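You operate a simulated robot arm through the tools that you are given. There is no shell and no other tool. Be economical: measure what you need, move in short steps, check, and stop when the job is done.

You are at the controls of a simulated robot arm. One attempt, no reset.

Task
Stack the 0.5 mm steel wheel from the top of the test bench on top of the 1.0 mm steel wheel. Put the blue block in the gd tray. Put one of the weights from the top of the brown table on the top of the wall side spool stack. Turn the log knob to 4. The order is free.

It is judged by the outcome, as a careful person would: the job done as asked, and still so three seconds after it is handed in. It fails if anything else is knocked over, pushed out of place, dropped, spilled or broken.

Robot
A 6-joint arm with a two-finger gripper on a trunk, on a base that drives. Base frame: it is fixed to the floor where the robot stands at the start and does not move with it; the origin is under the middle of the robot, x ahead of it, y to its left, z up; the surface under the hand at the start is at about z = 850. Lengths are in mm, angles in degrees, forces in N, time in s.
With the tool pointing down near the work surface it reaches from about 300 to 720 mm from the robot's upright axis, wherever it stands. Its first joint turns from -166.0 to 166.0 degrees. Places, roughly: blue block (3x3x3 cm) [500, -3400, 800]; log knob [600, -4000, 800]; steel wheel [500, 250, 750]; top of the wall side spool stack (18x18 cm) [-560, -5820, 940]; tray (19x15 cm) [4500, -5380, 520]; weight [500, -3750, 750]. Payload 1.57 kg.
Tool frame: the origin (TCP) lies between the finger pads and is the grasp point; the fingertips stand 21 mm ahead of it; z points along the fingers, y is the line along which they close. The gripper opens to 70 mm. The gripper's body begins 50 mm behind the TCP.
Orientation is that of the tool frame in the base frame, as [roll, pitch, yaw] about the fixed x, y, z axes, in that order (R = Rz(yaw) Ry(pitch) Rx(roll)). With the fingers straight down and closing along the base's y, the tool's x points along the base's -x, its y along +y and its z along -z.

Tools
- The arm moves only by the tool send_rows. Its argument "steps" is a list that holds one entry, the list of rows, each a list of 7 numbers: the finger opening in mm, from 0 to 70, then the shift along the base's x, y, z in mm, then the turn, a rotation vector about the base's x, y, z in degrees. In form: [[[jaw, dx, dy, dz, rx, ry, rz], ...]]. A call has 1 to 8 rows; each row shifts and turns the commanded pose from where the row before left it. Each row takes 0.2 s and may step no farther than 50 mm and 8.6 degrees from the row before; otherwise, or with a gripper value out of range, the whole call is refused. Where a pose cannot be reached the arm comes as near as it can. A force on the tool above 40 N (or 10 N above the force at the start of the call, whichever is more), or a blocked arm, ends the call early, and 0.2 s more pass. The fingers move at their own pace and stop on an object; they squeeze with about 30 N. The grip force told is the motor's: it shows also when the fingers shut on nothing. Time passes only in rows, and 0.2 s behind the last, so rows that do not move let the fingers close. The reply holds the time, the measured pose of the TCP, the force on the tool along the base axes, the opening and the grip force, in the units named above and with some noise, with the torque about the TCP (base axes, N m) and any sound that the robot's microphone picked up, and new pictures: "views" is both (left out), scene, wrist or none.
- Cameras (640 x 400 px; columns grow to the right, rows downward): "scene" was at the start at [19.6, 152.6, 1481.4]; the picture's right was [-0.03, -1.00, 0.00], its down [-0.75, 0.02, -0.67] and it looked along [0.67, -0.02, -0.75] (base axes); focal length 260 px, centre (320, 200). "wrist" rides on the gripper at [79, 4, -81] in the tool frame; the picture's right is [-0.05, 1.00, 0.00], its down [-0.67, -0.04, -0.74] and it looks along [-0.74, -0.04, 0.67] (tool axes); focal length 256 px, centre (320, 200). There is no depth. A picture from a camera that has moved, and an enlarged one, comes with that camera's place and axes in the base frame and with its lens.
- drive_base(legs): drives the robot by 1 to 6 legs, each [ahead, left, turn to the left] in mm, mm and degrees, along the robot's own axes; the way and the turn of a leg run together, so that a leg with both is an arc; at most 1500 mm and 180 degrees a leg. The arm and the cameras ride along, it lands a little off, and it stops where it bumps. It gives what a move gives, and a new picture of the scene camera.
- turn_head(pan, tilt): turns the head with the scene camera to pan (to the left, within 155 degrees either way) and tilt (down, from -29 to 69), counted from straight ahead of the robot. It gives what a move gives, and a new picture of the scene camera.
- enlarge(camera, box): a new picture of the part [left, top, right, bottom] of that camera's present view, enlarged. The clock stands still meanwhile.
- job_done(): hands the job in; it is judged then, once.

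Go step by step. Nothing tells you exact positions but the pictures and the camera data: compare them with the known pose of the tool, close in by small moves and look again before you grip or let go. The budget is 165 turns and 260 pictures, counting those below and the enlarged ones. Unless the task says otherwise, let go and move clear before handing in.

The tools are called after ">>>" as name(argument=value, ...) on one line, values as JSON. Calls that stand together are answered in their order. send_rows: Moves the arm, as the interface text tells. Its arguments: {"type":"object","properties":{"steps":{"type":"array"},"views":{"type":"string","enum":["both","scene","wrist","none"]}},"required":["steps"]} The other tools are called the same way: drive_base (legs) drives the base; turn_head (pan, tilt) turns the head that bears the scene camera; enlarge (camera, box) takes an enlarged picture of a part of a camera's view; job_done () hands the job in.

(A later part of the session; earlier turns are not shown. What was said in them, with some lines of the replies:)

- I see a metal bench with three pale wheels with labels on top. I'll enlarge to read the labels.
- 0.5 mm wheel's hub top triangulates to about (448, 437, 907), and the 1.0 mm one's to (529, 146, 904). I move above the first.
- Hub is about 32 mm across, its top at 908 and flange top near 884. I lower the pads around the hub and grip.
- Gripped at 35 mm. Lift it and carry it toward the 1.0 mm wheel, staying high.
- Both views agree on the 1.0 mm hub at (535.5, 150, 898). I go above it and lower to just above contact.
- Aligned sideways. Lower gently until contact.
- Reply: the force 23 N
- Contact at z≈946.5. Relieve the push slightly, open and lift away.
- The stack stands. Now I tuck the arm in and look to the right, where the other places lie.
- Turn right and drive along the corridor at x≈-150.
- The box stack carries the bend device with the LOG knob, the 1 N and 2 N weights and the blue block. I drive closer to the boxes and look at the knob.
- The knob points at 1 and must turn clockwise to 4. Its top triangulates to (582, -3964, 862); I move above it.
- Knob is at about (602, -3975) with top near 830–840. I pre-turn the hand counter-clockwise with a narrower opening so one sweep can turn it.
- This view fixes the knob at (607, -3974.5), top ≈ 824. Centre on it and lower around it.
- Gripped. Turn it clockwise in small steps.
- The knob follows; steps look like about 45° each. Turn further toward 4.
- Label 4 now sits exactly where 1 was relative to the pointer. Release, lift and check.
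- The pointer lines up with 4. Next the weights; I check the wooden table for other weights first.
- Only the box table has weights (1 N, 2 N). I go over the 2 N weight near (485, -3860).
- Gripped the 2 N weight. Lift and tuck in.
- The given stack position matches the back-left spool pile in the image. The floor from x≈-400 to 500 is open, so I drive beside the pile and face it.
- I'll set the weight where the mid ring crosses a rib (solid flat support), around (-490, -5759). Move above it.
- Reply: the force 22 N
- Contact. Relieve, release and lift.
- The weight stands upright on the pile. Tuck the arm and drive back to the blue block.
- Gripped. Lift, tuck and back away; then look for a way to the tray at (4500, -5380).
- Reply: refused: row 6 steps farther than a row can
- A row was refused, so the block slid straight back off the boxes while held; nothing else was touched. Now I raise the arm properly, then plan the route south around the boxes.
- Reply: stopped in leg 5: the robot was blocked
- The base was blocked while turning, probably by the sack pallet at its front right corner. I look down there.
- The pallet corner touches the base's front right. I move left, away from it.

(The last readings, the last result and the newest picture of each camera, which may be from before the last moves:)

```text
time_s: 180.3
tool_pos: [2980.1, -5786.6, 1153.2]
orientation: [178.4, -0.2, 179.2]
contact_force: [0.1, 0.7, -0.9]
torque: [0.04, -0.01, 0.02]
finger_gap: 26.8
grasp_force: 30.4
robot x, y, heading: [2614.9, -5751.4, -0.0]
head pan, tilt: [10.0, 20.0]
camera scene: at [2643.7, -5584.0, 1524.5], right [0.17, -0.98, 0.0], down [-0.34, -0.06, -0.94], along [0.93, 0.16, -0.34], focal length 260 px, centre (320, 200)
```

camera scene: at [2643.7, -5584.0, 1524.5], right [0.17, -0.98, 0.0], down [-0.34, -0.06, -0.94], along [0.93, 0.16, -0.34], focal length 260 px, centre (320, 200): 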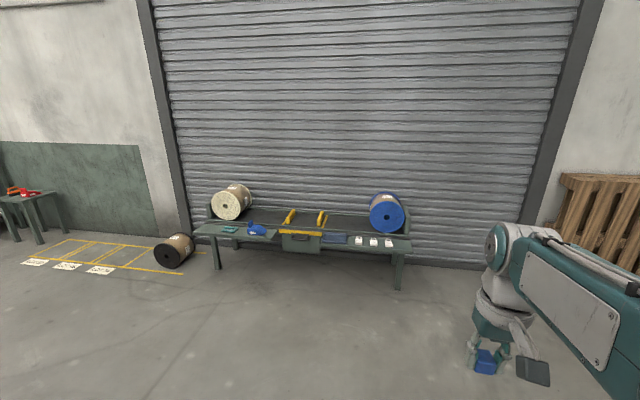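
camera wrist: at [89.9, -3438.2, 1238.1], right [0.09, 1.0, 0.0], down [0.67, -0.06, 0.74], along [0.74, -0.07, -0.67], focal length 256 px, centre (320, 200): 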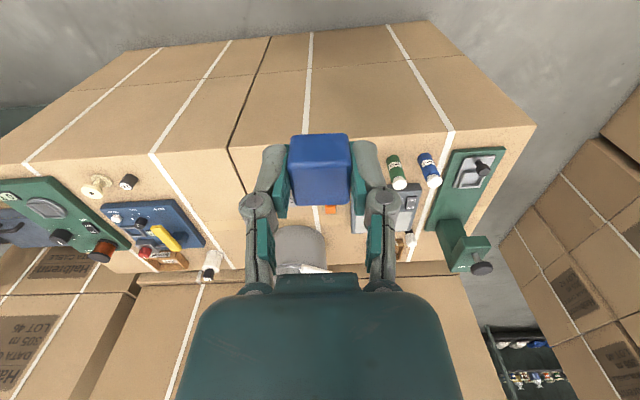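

>>> enlarge(camera="scene", box=[190, 170, 430, 300])

>>> drive_base(legs=[[900, 0, 0]])

>>> turn_head(pan=10, tilt=40)

```text
2.67 times, centred on (310, 235) of scene
camera zoom: at [2643.7, -5584.0, 1524.5], right [0.17, -0.98, 0.0], down [-0.34, -0.06, -0.94], along [0.93, 0.16, -0.34], focal length 693 px, centre (347, 107)
```

zoom: 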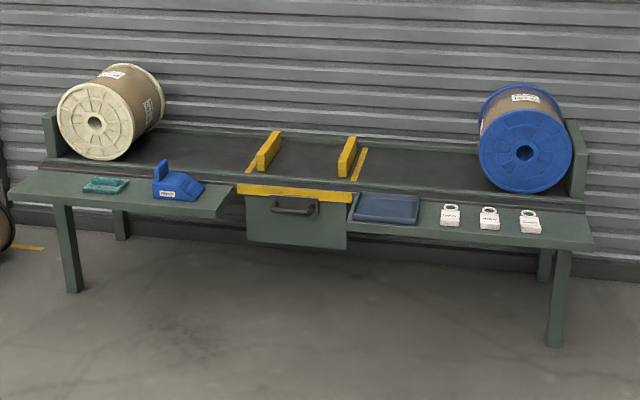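

```text
time_s: 185.0
tool_pos: [3875.1, -5794.0, 1153.5]
orientation: [178.3, -0.2, 178.6]
contact_force: [0.0, -0.1, -0.5]
torque: [0.0, -0.02, 0.02]
finger_gap: 26.8
grasp_force: 30.0
robot x, y, heading: [3505.5, -5763.9, -0.2]
head pan, tilt: [10.0, 20.0]
camera scene: at [3538.4, -5588.7, 1524.5], right [0.16, -0.99, 0.0], down [-0.34, -0.06, -0.94], along [0.93, 0.15, -0.34], focal length 260 px, centre (320, 200)
```

scene: 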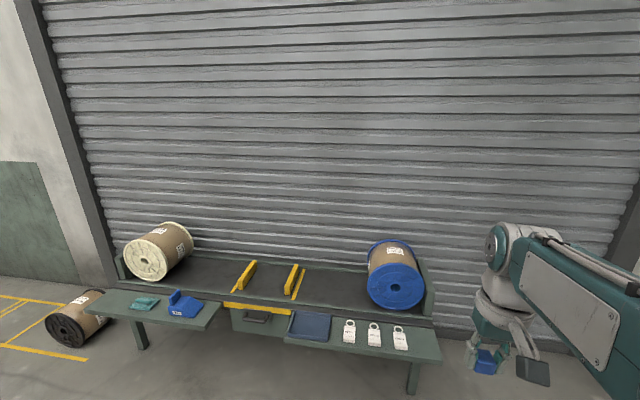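

```text
time_s: 185.9
tool_pos: [3873.5, -5794.1, 1152.5]
orientation: [178.3, -0.2, 178.5]
contact_force: [0.4, -0.2, -1.1]
torque: [0.02, -0.05, -0.02]
finger_gap: 26.7
grasp_force: 30.0
robot x, y, heading: [3501.7, -5759.8, -0.6]
head pan, tilt: [10.0, 40.0]
camera scene: at [3530.4, -5590.0, 1493.1], right [0.16, -0.99, 0.0], down [-0.63, -0.11, -0.77], along [0.76, 0.13, -0.64], focal length 260 px, centre (320, 200)
```

scene: 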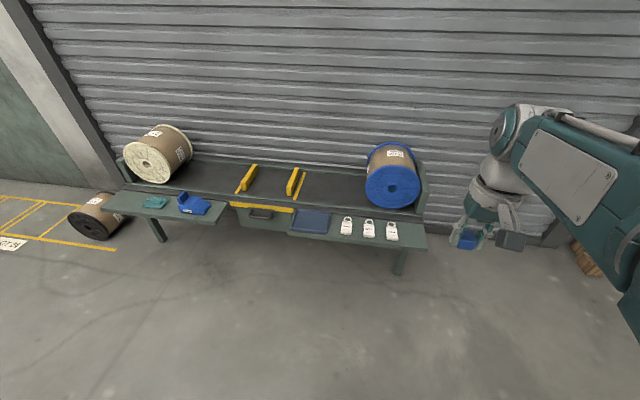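

The blue tray at about (4503, -5370) matches the given place. Drive in front of it.

>>> drive_base(legs=[[0, 370, 0.5], [410, 0, 0]])

>>> turn_head(pan=0, tilt=50)

>>> enlarge(camera="wrist", box=[0, 0, 640, 400])

```text
time_s: 190.4
tool_pos: [4284.6, -5412.1, 1153.2]
orientation: [178.3, -0.2, 179.8]
contact_force: [-0.1, -0.7, -0.3]
torque: [0.02, 0.02, 0.0]
finger_gap: 26.8
grasp_force: 29.8
robot x, y, heading: [3914.8, -5382.5, 0.6]
head pan, tilt: [10.0, 40.0]
camera scene: at [3936.8, -5212.5, 1493.1], right [0.18, -0.98, 0.0], down [-0.63, -0.12, -0.77], along [0.75, 0.14, -0.64], focal length 260 px, centre (320, 200)
```

scene: 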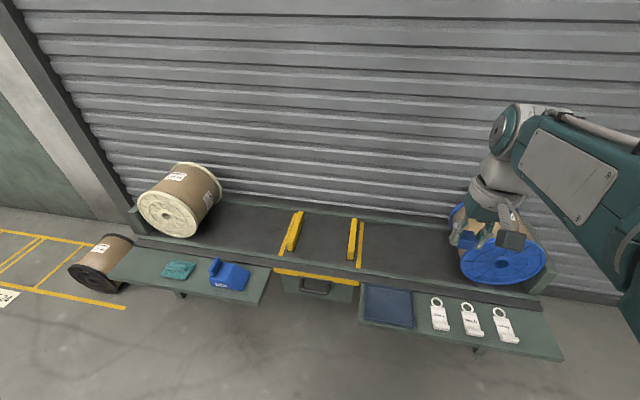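

```text
time_s: 191.1
tool_pos: [4284.8, -5410.3, 1152.5]
orientation: [178.3, -0.3, 179.8]
contact_force: [0.0, 0.6, -0.3]
torque: [0.01, 0.0, 0.02]
finger_gap: 26.5
grasp_force: 30.3
robot x, y, heading: [3916.1, -5379.7, 0.6]
head pan, tilt: [0.0, 50.0]
camera scene: at [3930.3, -5226.8, 1478.9], right [0.01, -1.0, 0.0], down [-0.77, -0.01, -0.64], along [0.64, 0.01, -0.77], focal length 260 px, centre (320, 200)
```

scene: 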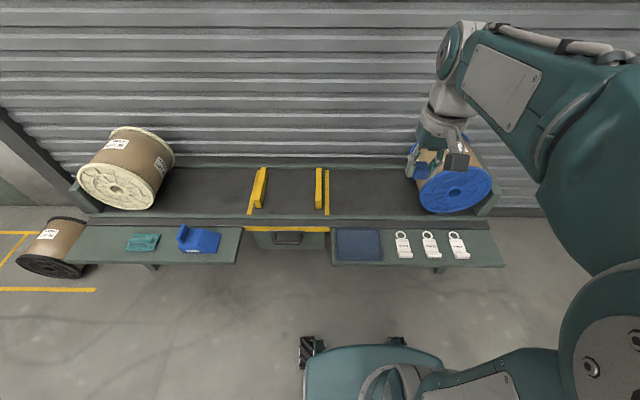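

```text
1.00 times, centred on (320, 200) of wrist (not enlarged: the box is as wide or as high as the picture)
camera zoom: at [4205.0, -5408.0, 1236.1], right [0.06, 1.0, 0.03], down [0.67, -0.06, 0.74], along [0.74, -0.02, -0.67], focal length 256 px, centre (320, 200)
```

zoom: 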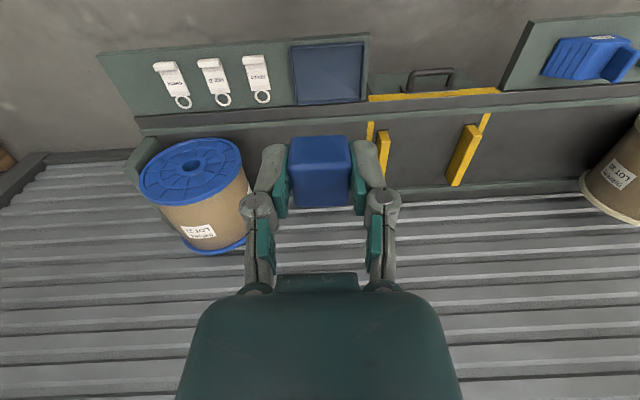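

>>> enlarge(camera="scene", box=[300, 210, 500, 290])

>>> enlarge(camera="scene", box=[70, 210, 270, 290])

```text
3.20 times, centred on (400, 250) of scene
camera zoom: at [3930.3, -5226.8, 1478.9], right [0.01, -1.0, 0.0], down [-0.77, -0.01, -0.64], along [0.64, 0.01, -0.77], focal length 832 px, centre (64, 40)
```

zoom: 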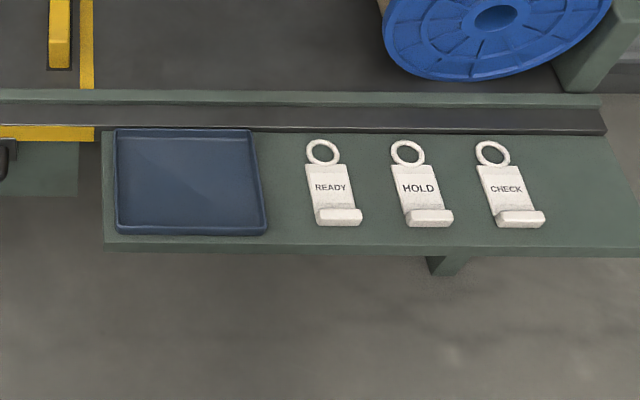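

```text
3.20 times, centred on (170, 250) of scene
camera zoom: at [3930.3, -5226.8, 1478.9], right [0.01, -1.0, 0.0], down [-0.77, -0.01, -0.64], along [0.64, 0.01, -0.77], focal length 832 px, centre (800, 40)
```

zoom: 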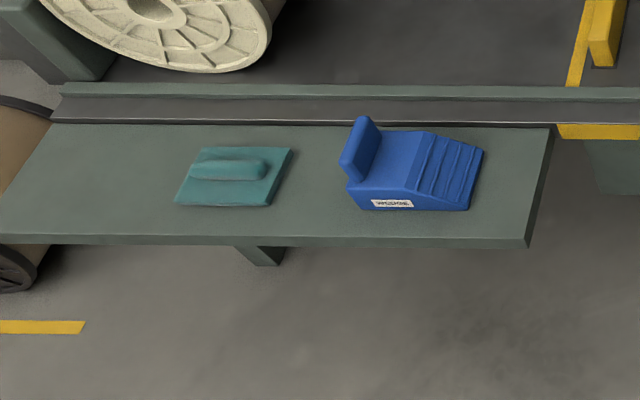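

>>> send_rows(steps=[[[20, 39, 6, -25, 1.7, 0, 0], [20, 39, 6, -25, 0, 0, 0], [20, 39, 6, -25, 0, 0, 0], [20, 39, 6, -25, 0, 0, 0], [20, 39, 5, -25, 0, 0, 0], [20, 0, 0, -45, 0, 0, 0], [20, 0, 0, -45, 0, 0, 0], [20, 0, 0, -45, 0, 0, 0]]], views="both")

```text
time_s: 192.9
tool_pos: [4478.8, -5380.8, 893.9]
orientation: [176.6, -0.3, 179.8]
contact_force: [0.1, 0.0, -0.3]
torque: [0.01, 0.04, 0.0]
finger_gap: 26.6
grasp_force: 29.9
robot x, y, heading: [3914.0, -5383.2, 0.6]
head pan, tilt: [0.0, 50.0]
camera scene: at [3931.5, -5226.7, 1478.9], right [0.01, -1.0, 0.0], down [-0.77, -0.01, -0.64], along [0.64, 0.01, -0.77], focal length 260 px, centre (320, 200)
camera wrist: at [4399.9, -5380.1, 977.2], right [0.06, 1.0, 0.06], down [0.67, -0.08, 0.74], along [0.74, 0.0, -0.67], focal length 256 px, centre (320, 200)
```

scene: 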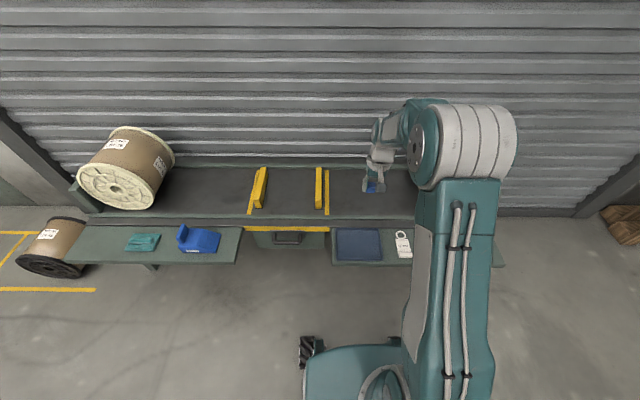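
wrist: 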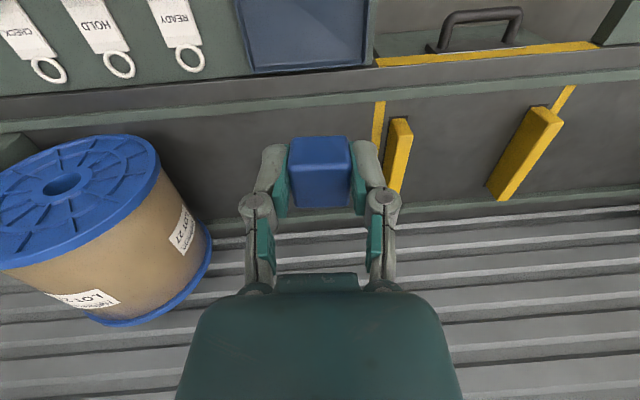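

>>> send_rows(steps=[[[20, 0, 0, -40, -3.4, 0, 0], [20, 0, 0, -45, 0, 0, 0], [20, 0, 0, -45, 0, 0, 0], [20, 0, 0, -45, 0, 0, 0], [20, 0, 0, -40, 0, 0, 0]]], views="both")

>>> enlarge(camera="scene", box=[310, 190, 430, 280])

```text
time_s: 194.1
tool_pos: [4476.7, -5380.7, 676.8]
orientation: [-179.9, -0.1, 179.8]
contact_force: [0.2, 0.3, -0.5]
torque: [-0.02, -0.01, -0.03]
finger_gap: 26.4
grasp_force: 30.0
robot x, y, heading: [3912.3, -5377.8, 0.7]
head pan, tilt: [0.0, 50.0]
camera scene: at [3931.8, -5226.7, 1478.9], right [0.01, -1.0, 0.0], down [-0.77, -0.01, -0.64], along [0.64, 0.01, -0.77], focal length 260 px, centre (320, 200)
camera wrist: at [4398.2, -5377.1, 760.0], right [0.06, 1.0, 0.0], down [0.67, -0.04, 0.74], along [0.74, -0.04, -0.67], focal length 256 px, centre (320, 200)
```

scene: 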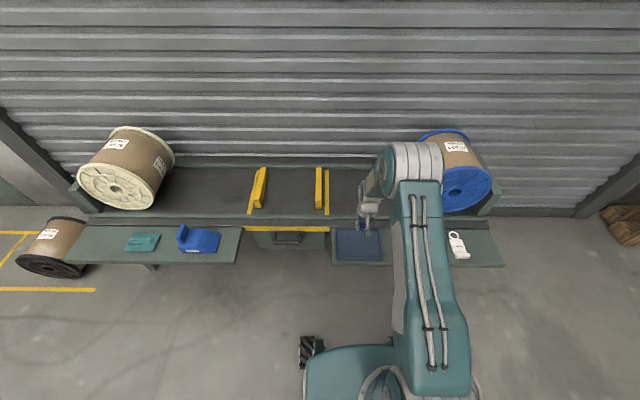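
wrist: 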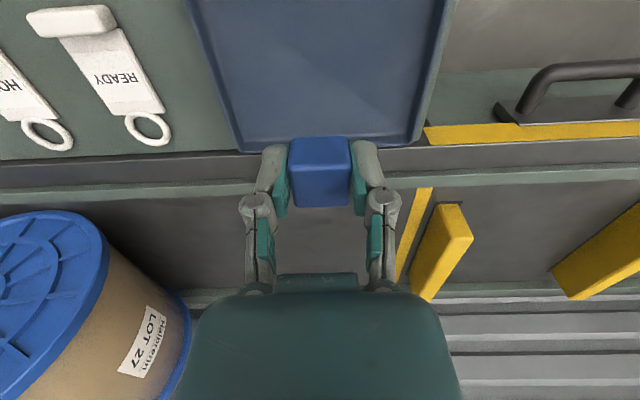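

```text
4.44 times, centred on (370, 235) of scene
camera zoom: at [3931.8, -5226.7, 1478.9], right [0.01, -1.0, 0.0], down [-0.77, -0.01, -0.64], along [0.64, 0.01, -0.77], focal length 1155 px, centre (98, 44)
```

zoom: 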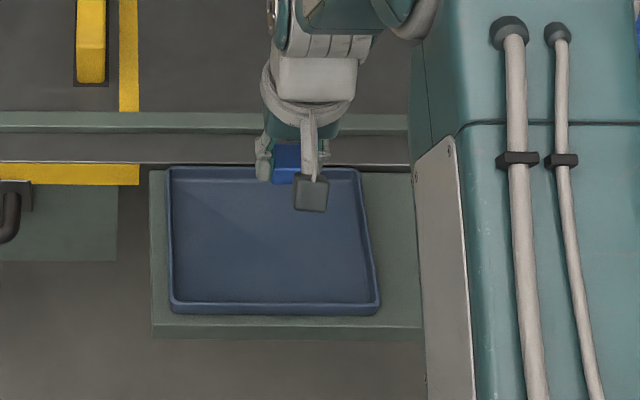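

>>> send_rows(steps=[[[20, 0, 0, -45, 0, 0, 0], [20, 0, 0, -45, 0, 0, 0], [20, 0, 0, -15, 0, 0, 0]]], views="wrist")

>>> enlarge(camera="scene", box=[310, 190, 430, 280])

```text
time_s: 194.9
tool_pos: [4478.1, -5381.1, 572.9]
orientation: [-180.0, -0.2, 179.8]
contact_force: [1.4, 0.2, 0.4]
torque: [0.02, -0.01, 0.0]
finger_gap: 26.4
grasp_force: 29.8
robot x, y, heading: [3912.7, -5382.6, 0.5]
head pan, tilt: [0.0, 50.0]
camera wrist: at [4399.2, -5377.7, 656.3], right [0.06, 1.0, 0.0], down [0.67, -0.04, 0.74], along [0.74, -0.04, -0.67], focal length 256 px, centre (320, 200)
```

wrist: 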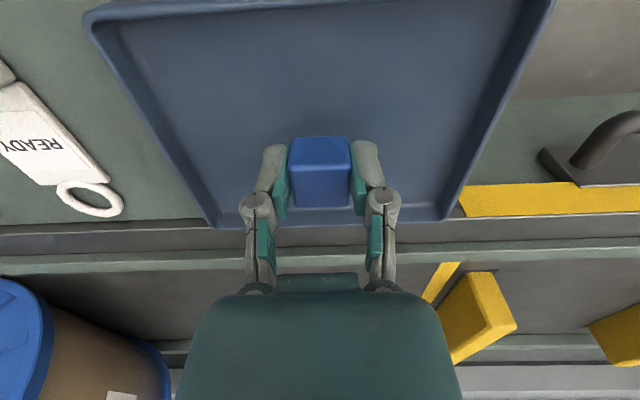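

```text
4.44 times, centred on (370, 235) of scene
camera zoom: at [3931.9, -5226.7, 1478.9], right [0.01, -1.0, 0.0], down [-0.77, -0.01, -0.64], along [0.64, 0.01, -0.77], focal length 1155 px, centre (98, 44)
```

zoom: 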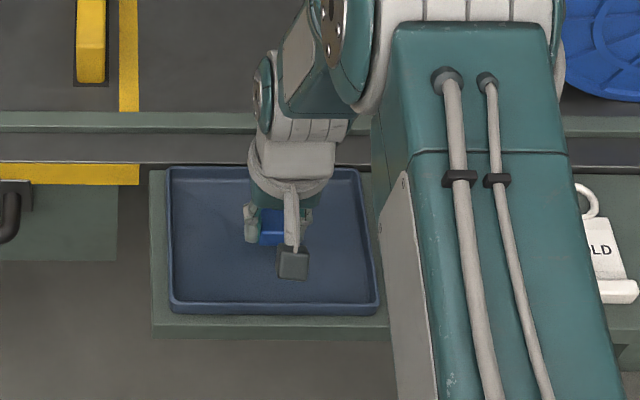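

Well centred over the tray. Lower slowly until contact.

>>> send_rows(steps=[[[20, 0, 0, -8, 0, 0, 0], [20, 0, 0, -5, 0, 0, 0], [20, 0, 0, -4, 0, 0, 0], [20, 0, 0, -3, 0, 0, 0]]], views="wrist")

```text
time_s: 195.9
tool_pos: [4479.2, -5381.8, 552.4]
orientation: [-180.0, -0.2, 179.7]
contact_force: [0.8, -0.4, -0.7]
torque: [0.03, -0.03, 0.01]
finger_gap: 26.4
grasp_force: 30.2
robot x, y, heading: [3913.8, -5383.3, 0.5]
head pan, tilt: [0.0, 50.0]
camera wrist: at [4399.0, -5376.8, 635.6], right [0.06, 1.0, 0.0], down [0.67, -0.04, 0.74], along [0.74, -0.04, -0.67], focal length 256 px, centre (320, 200)
```

wrist: 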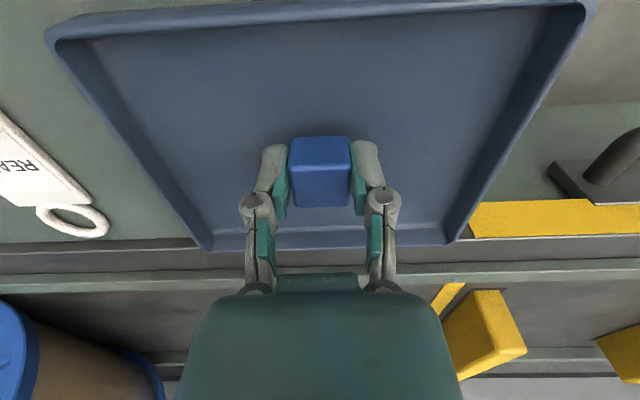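

>>> send_rows(steps=[[[20, 0, 0, -3, 0, 0, 0], [20, 0, 0, -3, 0, 0, 0], [20, 0, 0, -3, 0, 0, 0]]], views="none")

```text
time_s: 196.7
tool_pos: [4479.2, -5381.2, 542.5]
orientation: [180.0, -0.2, 179.8]
contact_force: [0.9, -0.5, -0.9]
torque: [0.01, -0.02, 0.03]
finger_gap: 26.8
grasp_force: 29.9
robot x, y, heading: [3913.6, -5381.8, 0.5]
head pan, tilt: [0.0, 50.0]
```

>>> send_rows(steps=[[[20, 0, 0, -2, 0, 0, 0], [20, 0, 0, -2, 0, 0, 0], [20, 0, 0, -2, 0, 0, 0]]], views="wrist")

```text
time_s: 197.5
tool_pos: [4479.3, -5382.1, 538.9]
orientation: [-179.9, -0.2, 179.7]
contact_force: [-1.6, 0.7, 6.2]
torque: [0.01, -0.05, 0.02]
finger_gap: 26.7
grasp_force: 30.2
robot x, y, heading: [3914.4, -5384.2, 0.6]
head pan, tilt: [0.0, 50.0]
camera wrist: at [4399.7, -5376.8, 621.6], right [0.06, 1.0, 0.0], down [0.67, -0.04, 0.74], along [0.74, -0.04, -0.67], focal length 256 px, centre (320, 200)
```

wrist: 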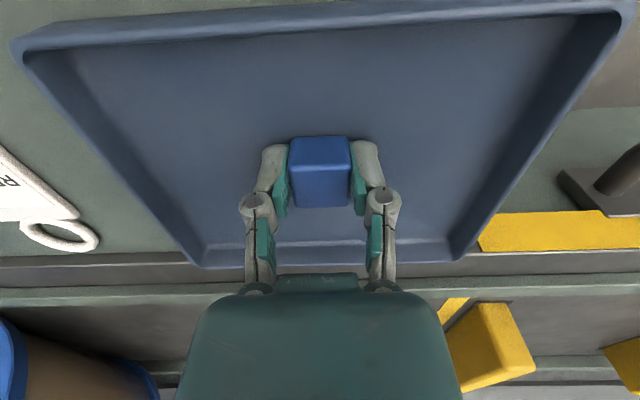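

Light contact with the tray floor. Release and lift straight up.

>>> send_rows(steps=[[[34, 0, 0, 0, 0, 0, 0], [46, 0, 0, 0, 0, 0, 0], [56, 0, 0, 0, 0, 0, 0], [56, 0, 0, 30, 0, 0, 0], [56, 0, 0, 45, 0, 0, 0], [56, 0, 0, 45, 0, 0, 0], [56, 0, 0, 45, 0, 0, 0], [56, 0, 0, 45, 0, 0, 0]]], views="both")

```text
time_s: 199.3
tool_pos: [4478.5, -5379.4, 749.5]
orientation: [179.9, -0.3, 179.8]
contact_force: [0.3, 0.3, -0.4]
torque: [-0.02, 0.02, 0.02]
finger_gap: 55.9
grasp_force: 0.1
robot x, y, heading: [3913.6, -5380.8, 0.4]
head pan, tilt: [0.0, 50.0]
camera scene: at [3931.7, -5226.7, 1478.9], right [0.01, -1.0, 0.0], down [-0.77, -0.01, -0.64], along [0.64, 0.01, -0.77], focal length 260 px, centre (320, 200)
camera wrist: at [4400.0, -5375.5, 832.4], right [0.06, 1.0, 0.0], down [0.67, -0.04, 0.74], along [0.74, -0.04, -0.67], focal length 256 px, centre (320, 200)
```

scene: 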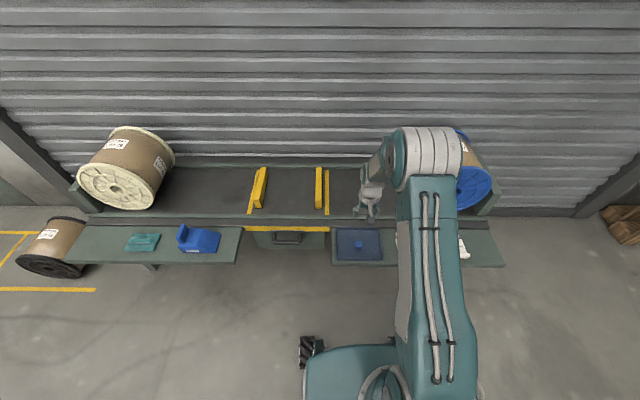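
wrist: 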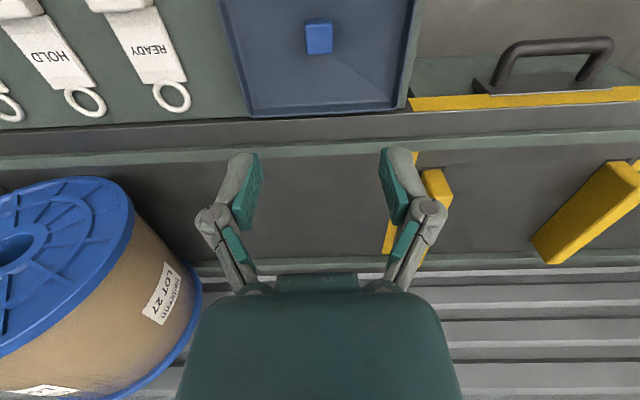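

The blue block lies in the middle of the tray. Everything is placed and the hand is clear, so I hand in.

>>> job_done()

```text
The job is handed in.
```

I handed the job in with all four parts finished, though there were two slips along the way.

- **Wheel:** the 0.5 mm steel wheel stands on top of the 1.0 mm one.
- **Knob:** the log knob went from 1 to 4, and its pointer lines up with the 4.
- **Weight:** the 2 N weight stands upright on the wall side spool stack. It came from the brown boxes, the only surface in that area where I saw weights.
- **Block:** the blue block is in the only tray at the place you gave. I saw no "gd" label on it.

**Slips:**
- **Base bump:** the base hit the corner of the pink sack pallet while turning and stopped. I saw no shift in the pallet and the weight was still standing, but I did not measure it.
- **Block dragged:** before I lifted the block, the base backed up about 200 mm with it still gripped, sliding it off the boxes. I saw nothing else disturbed.
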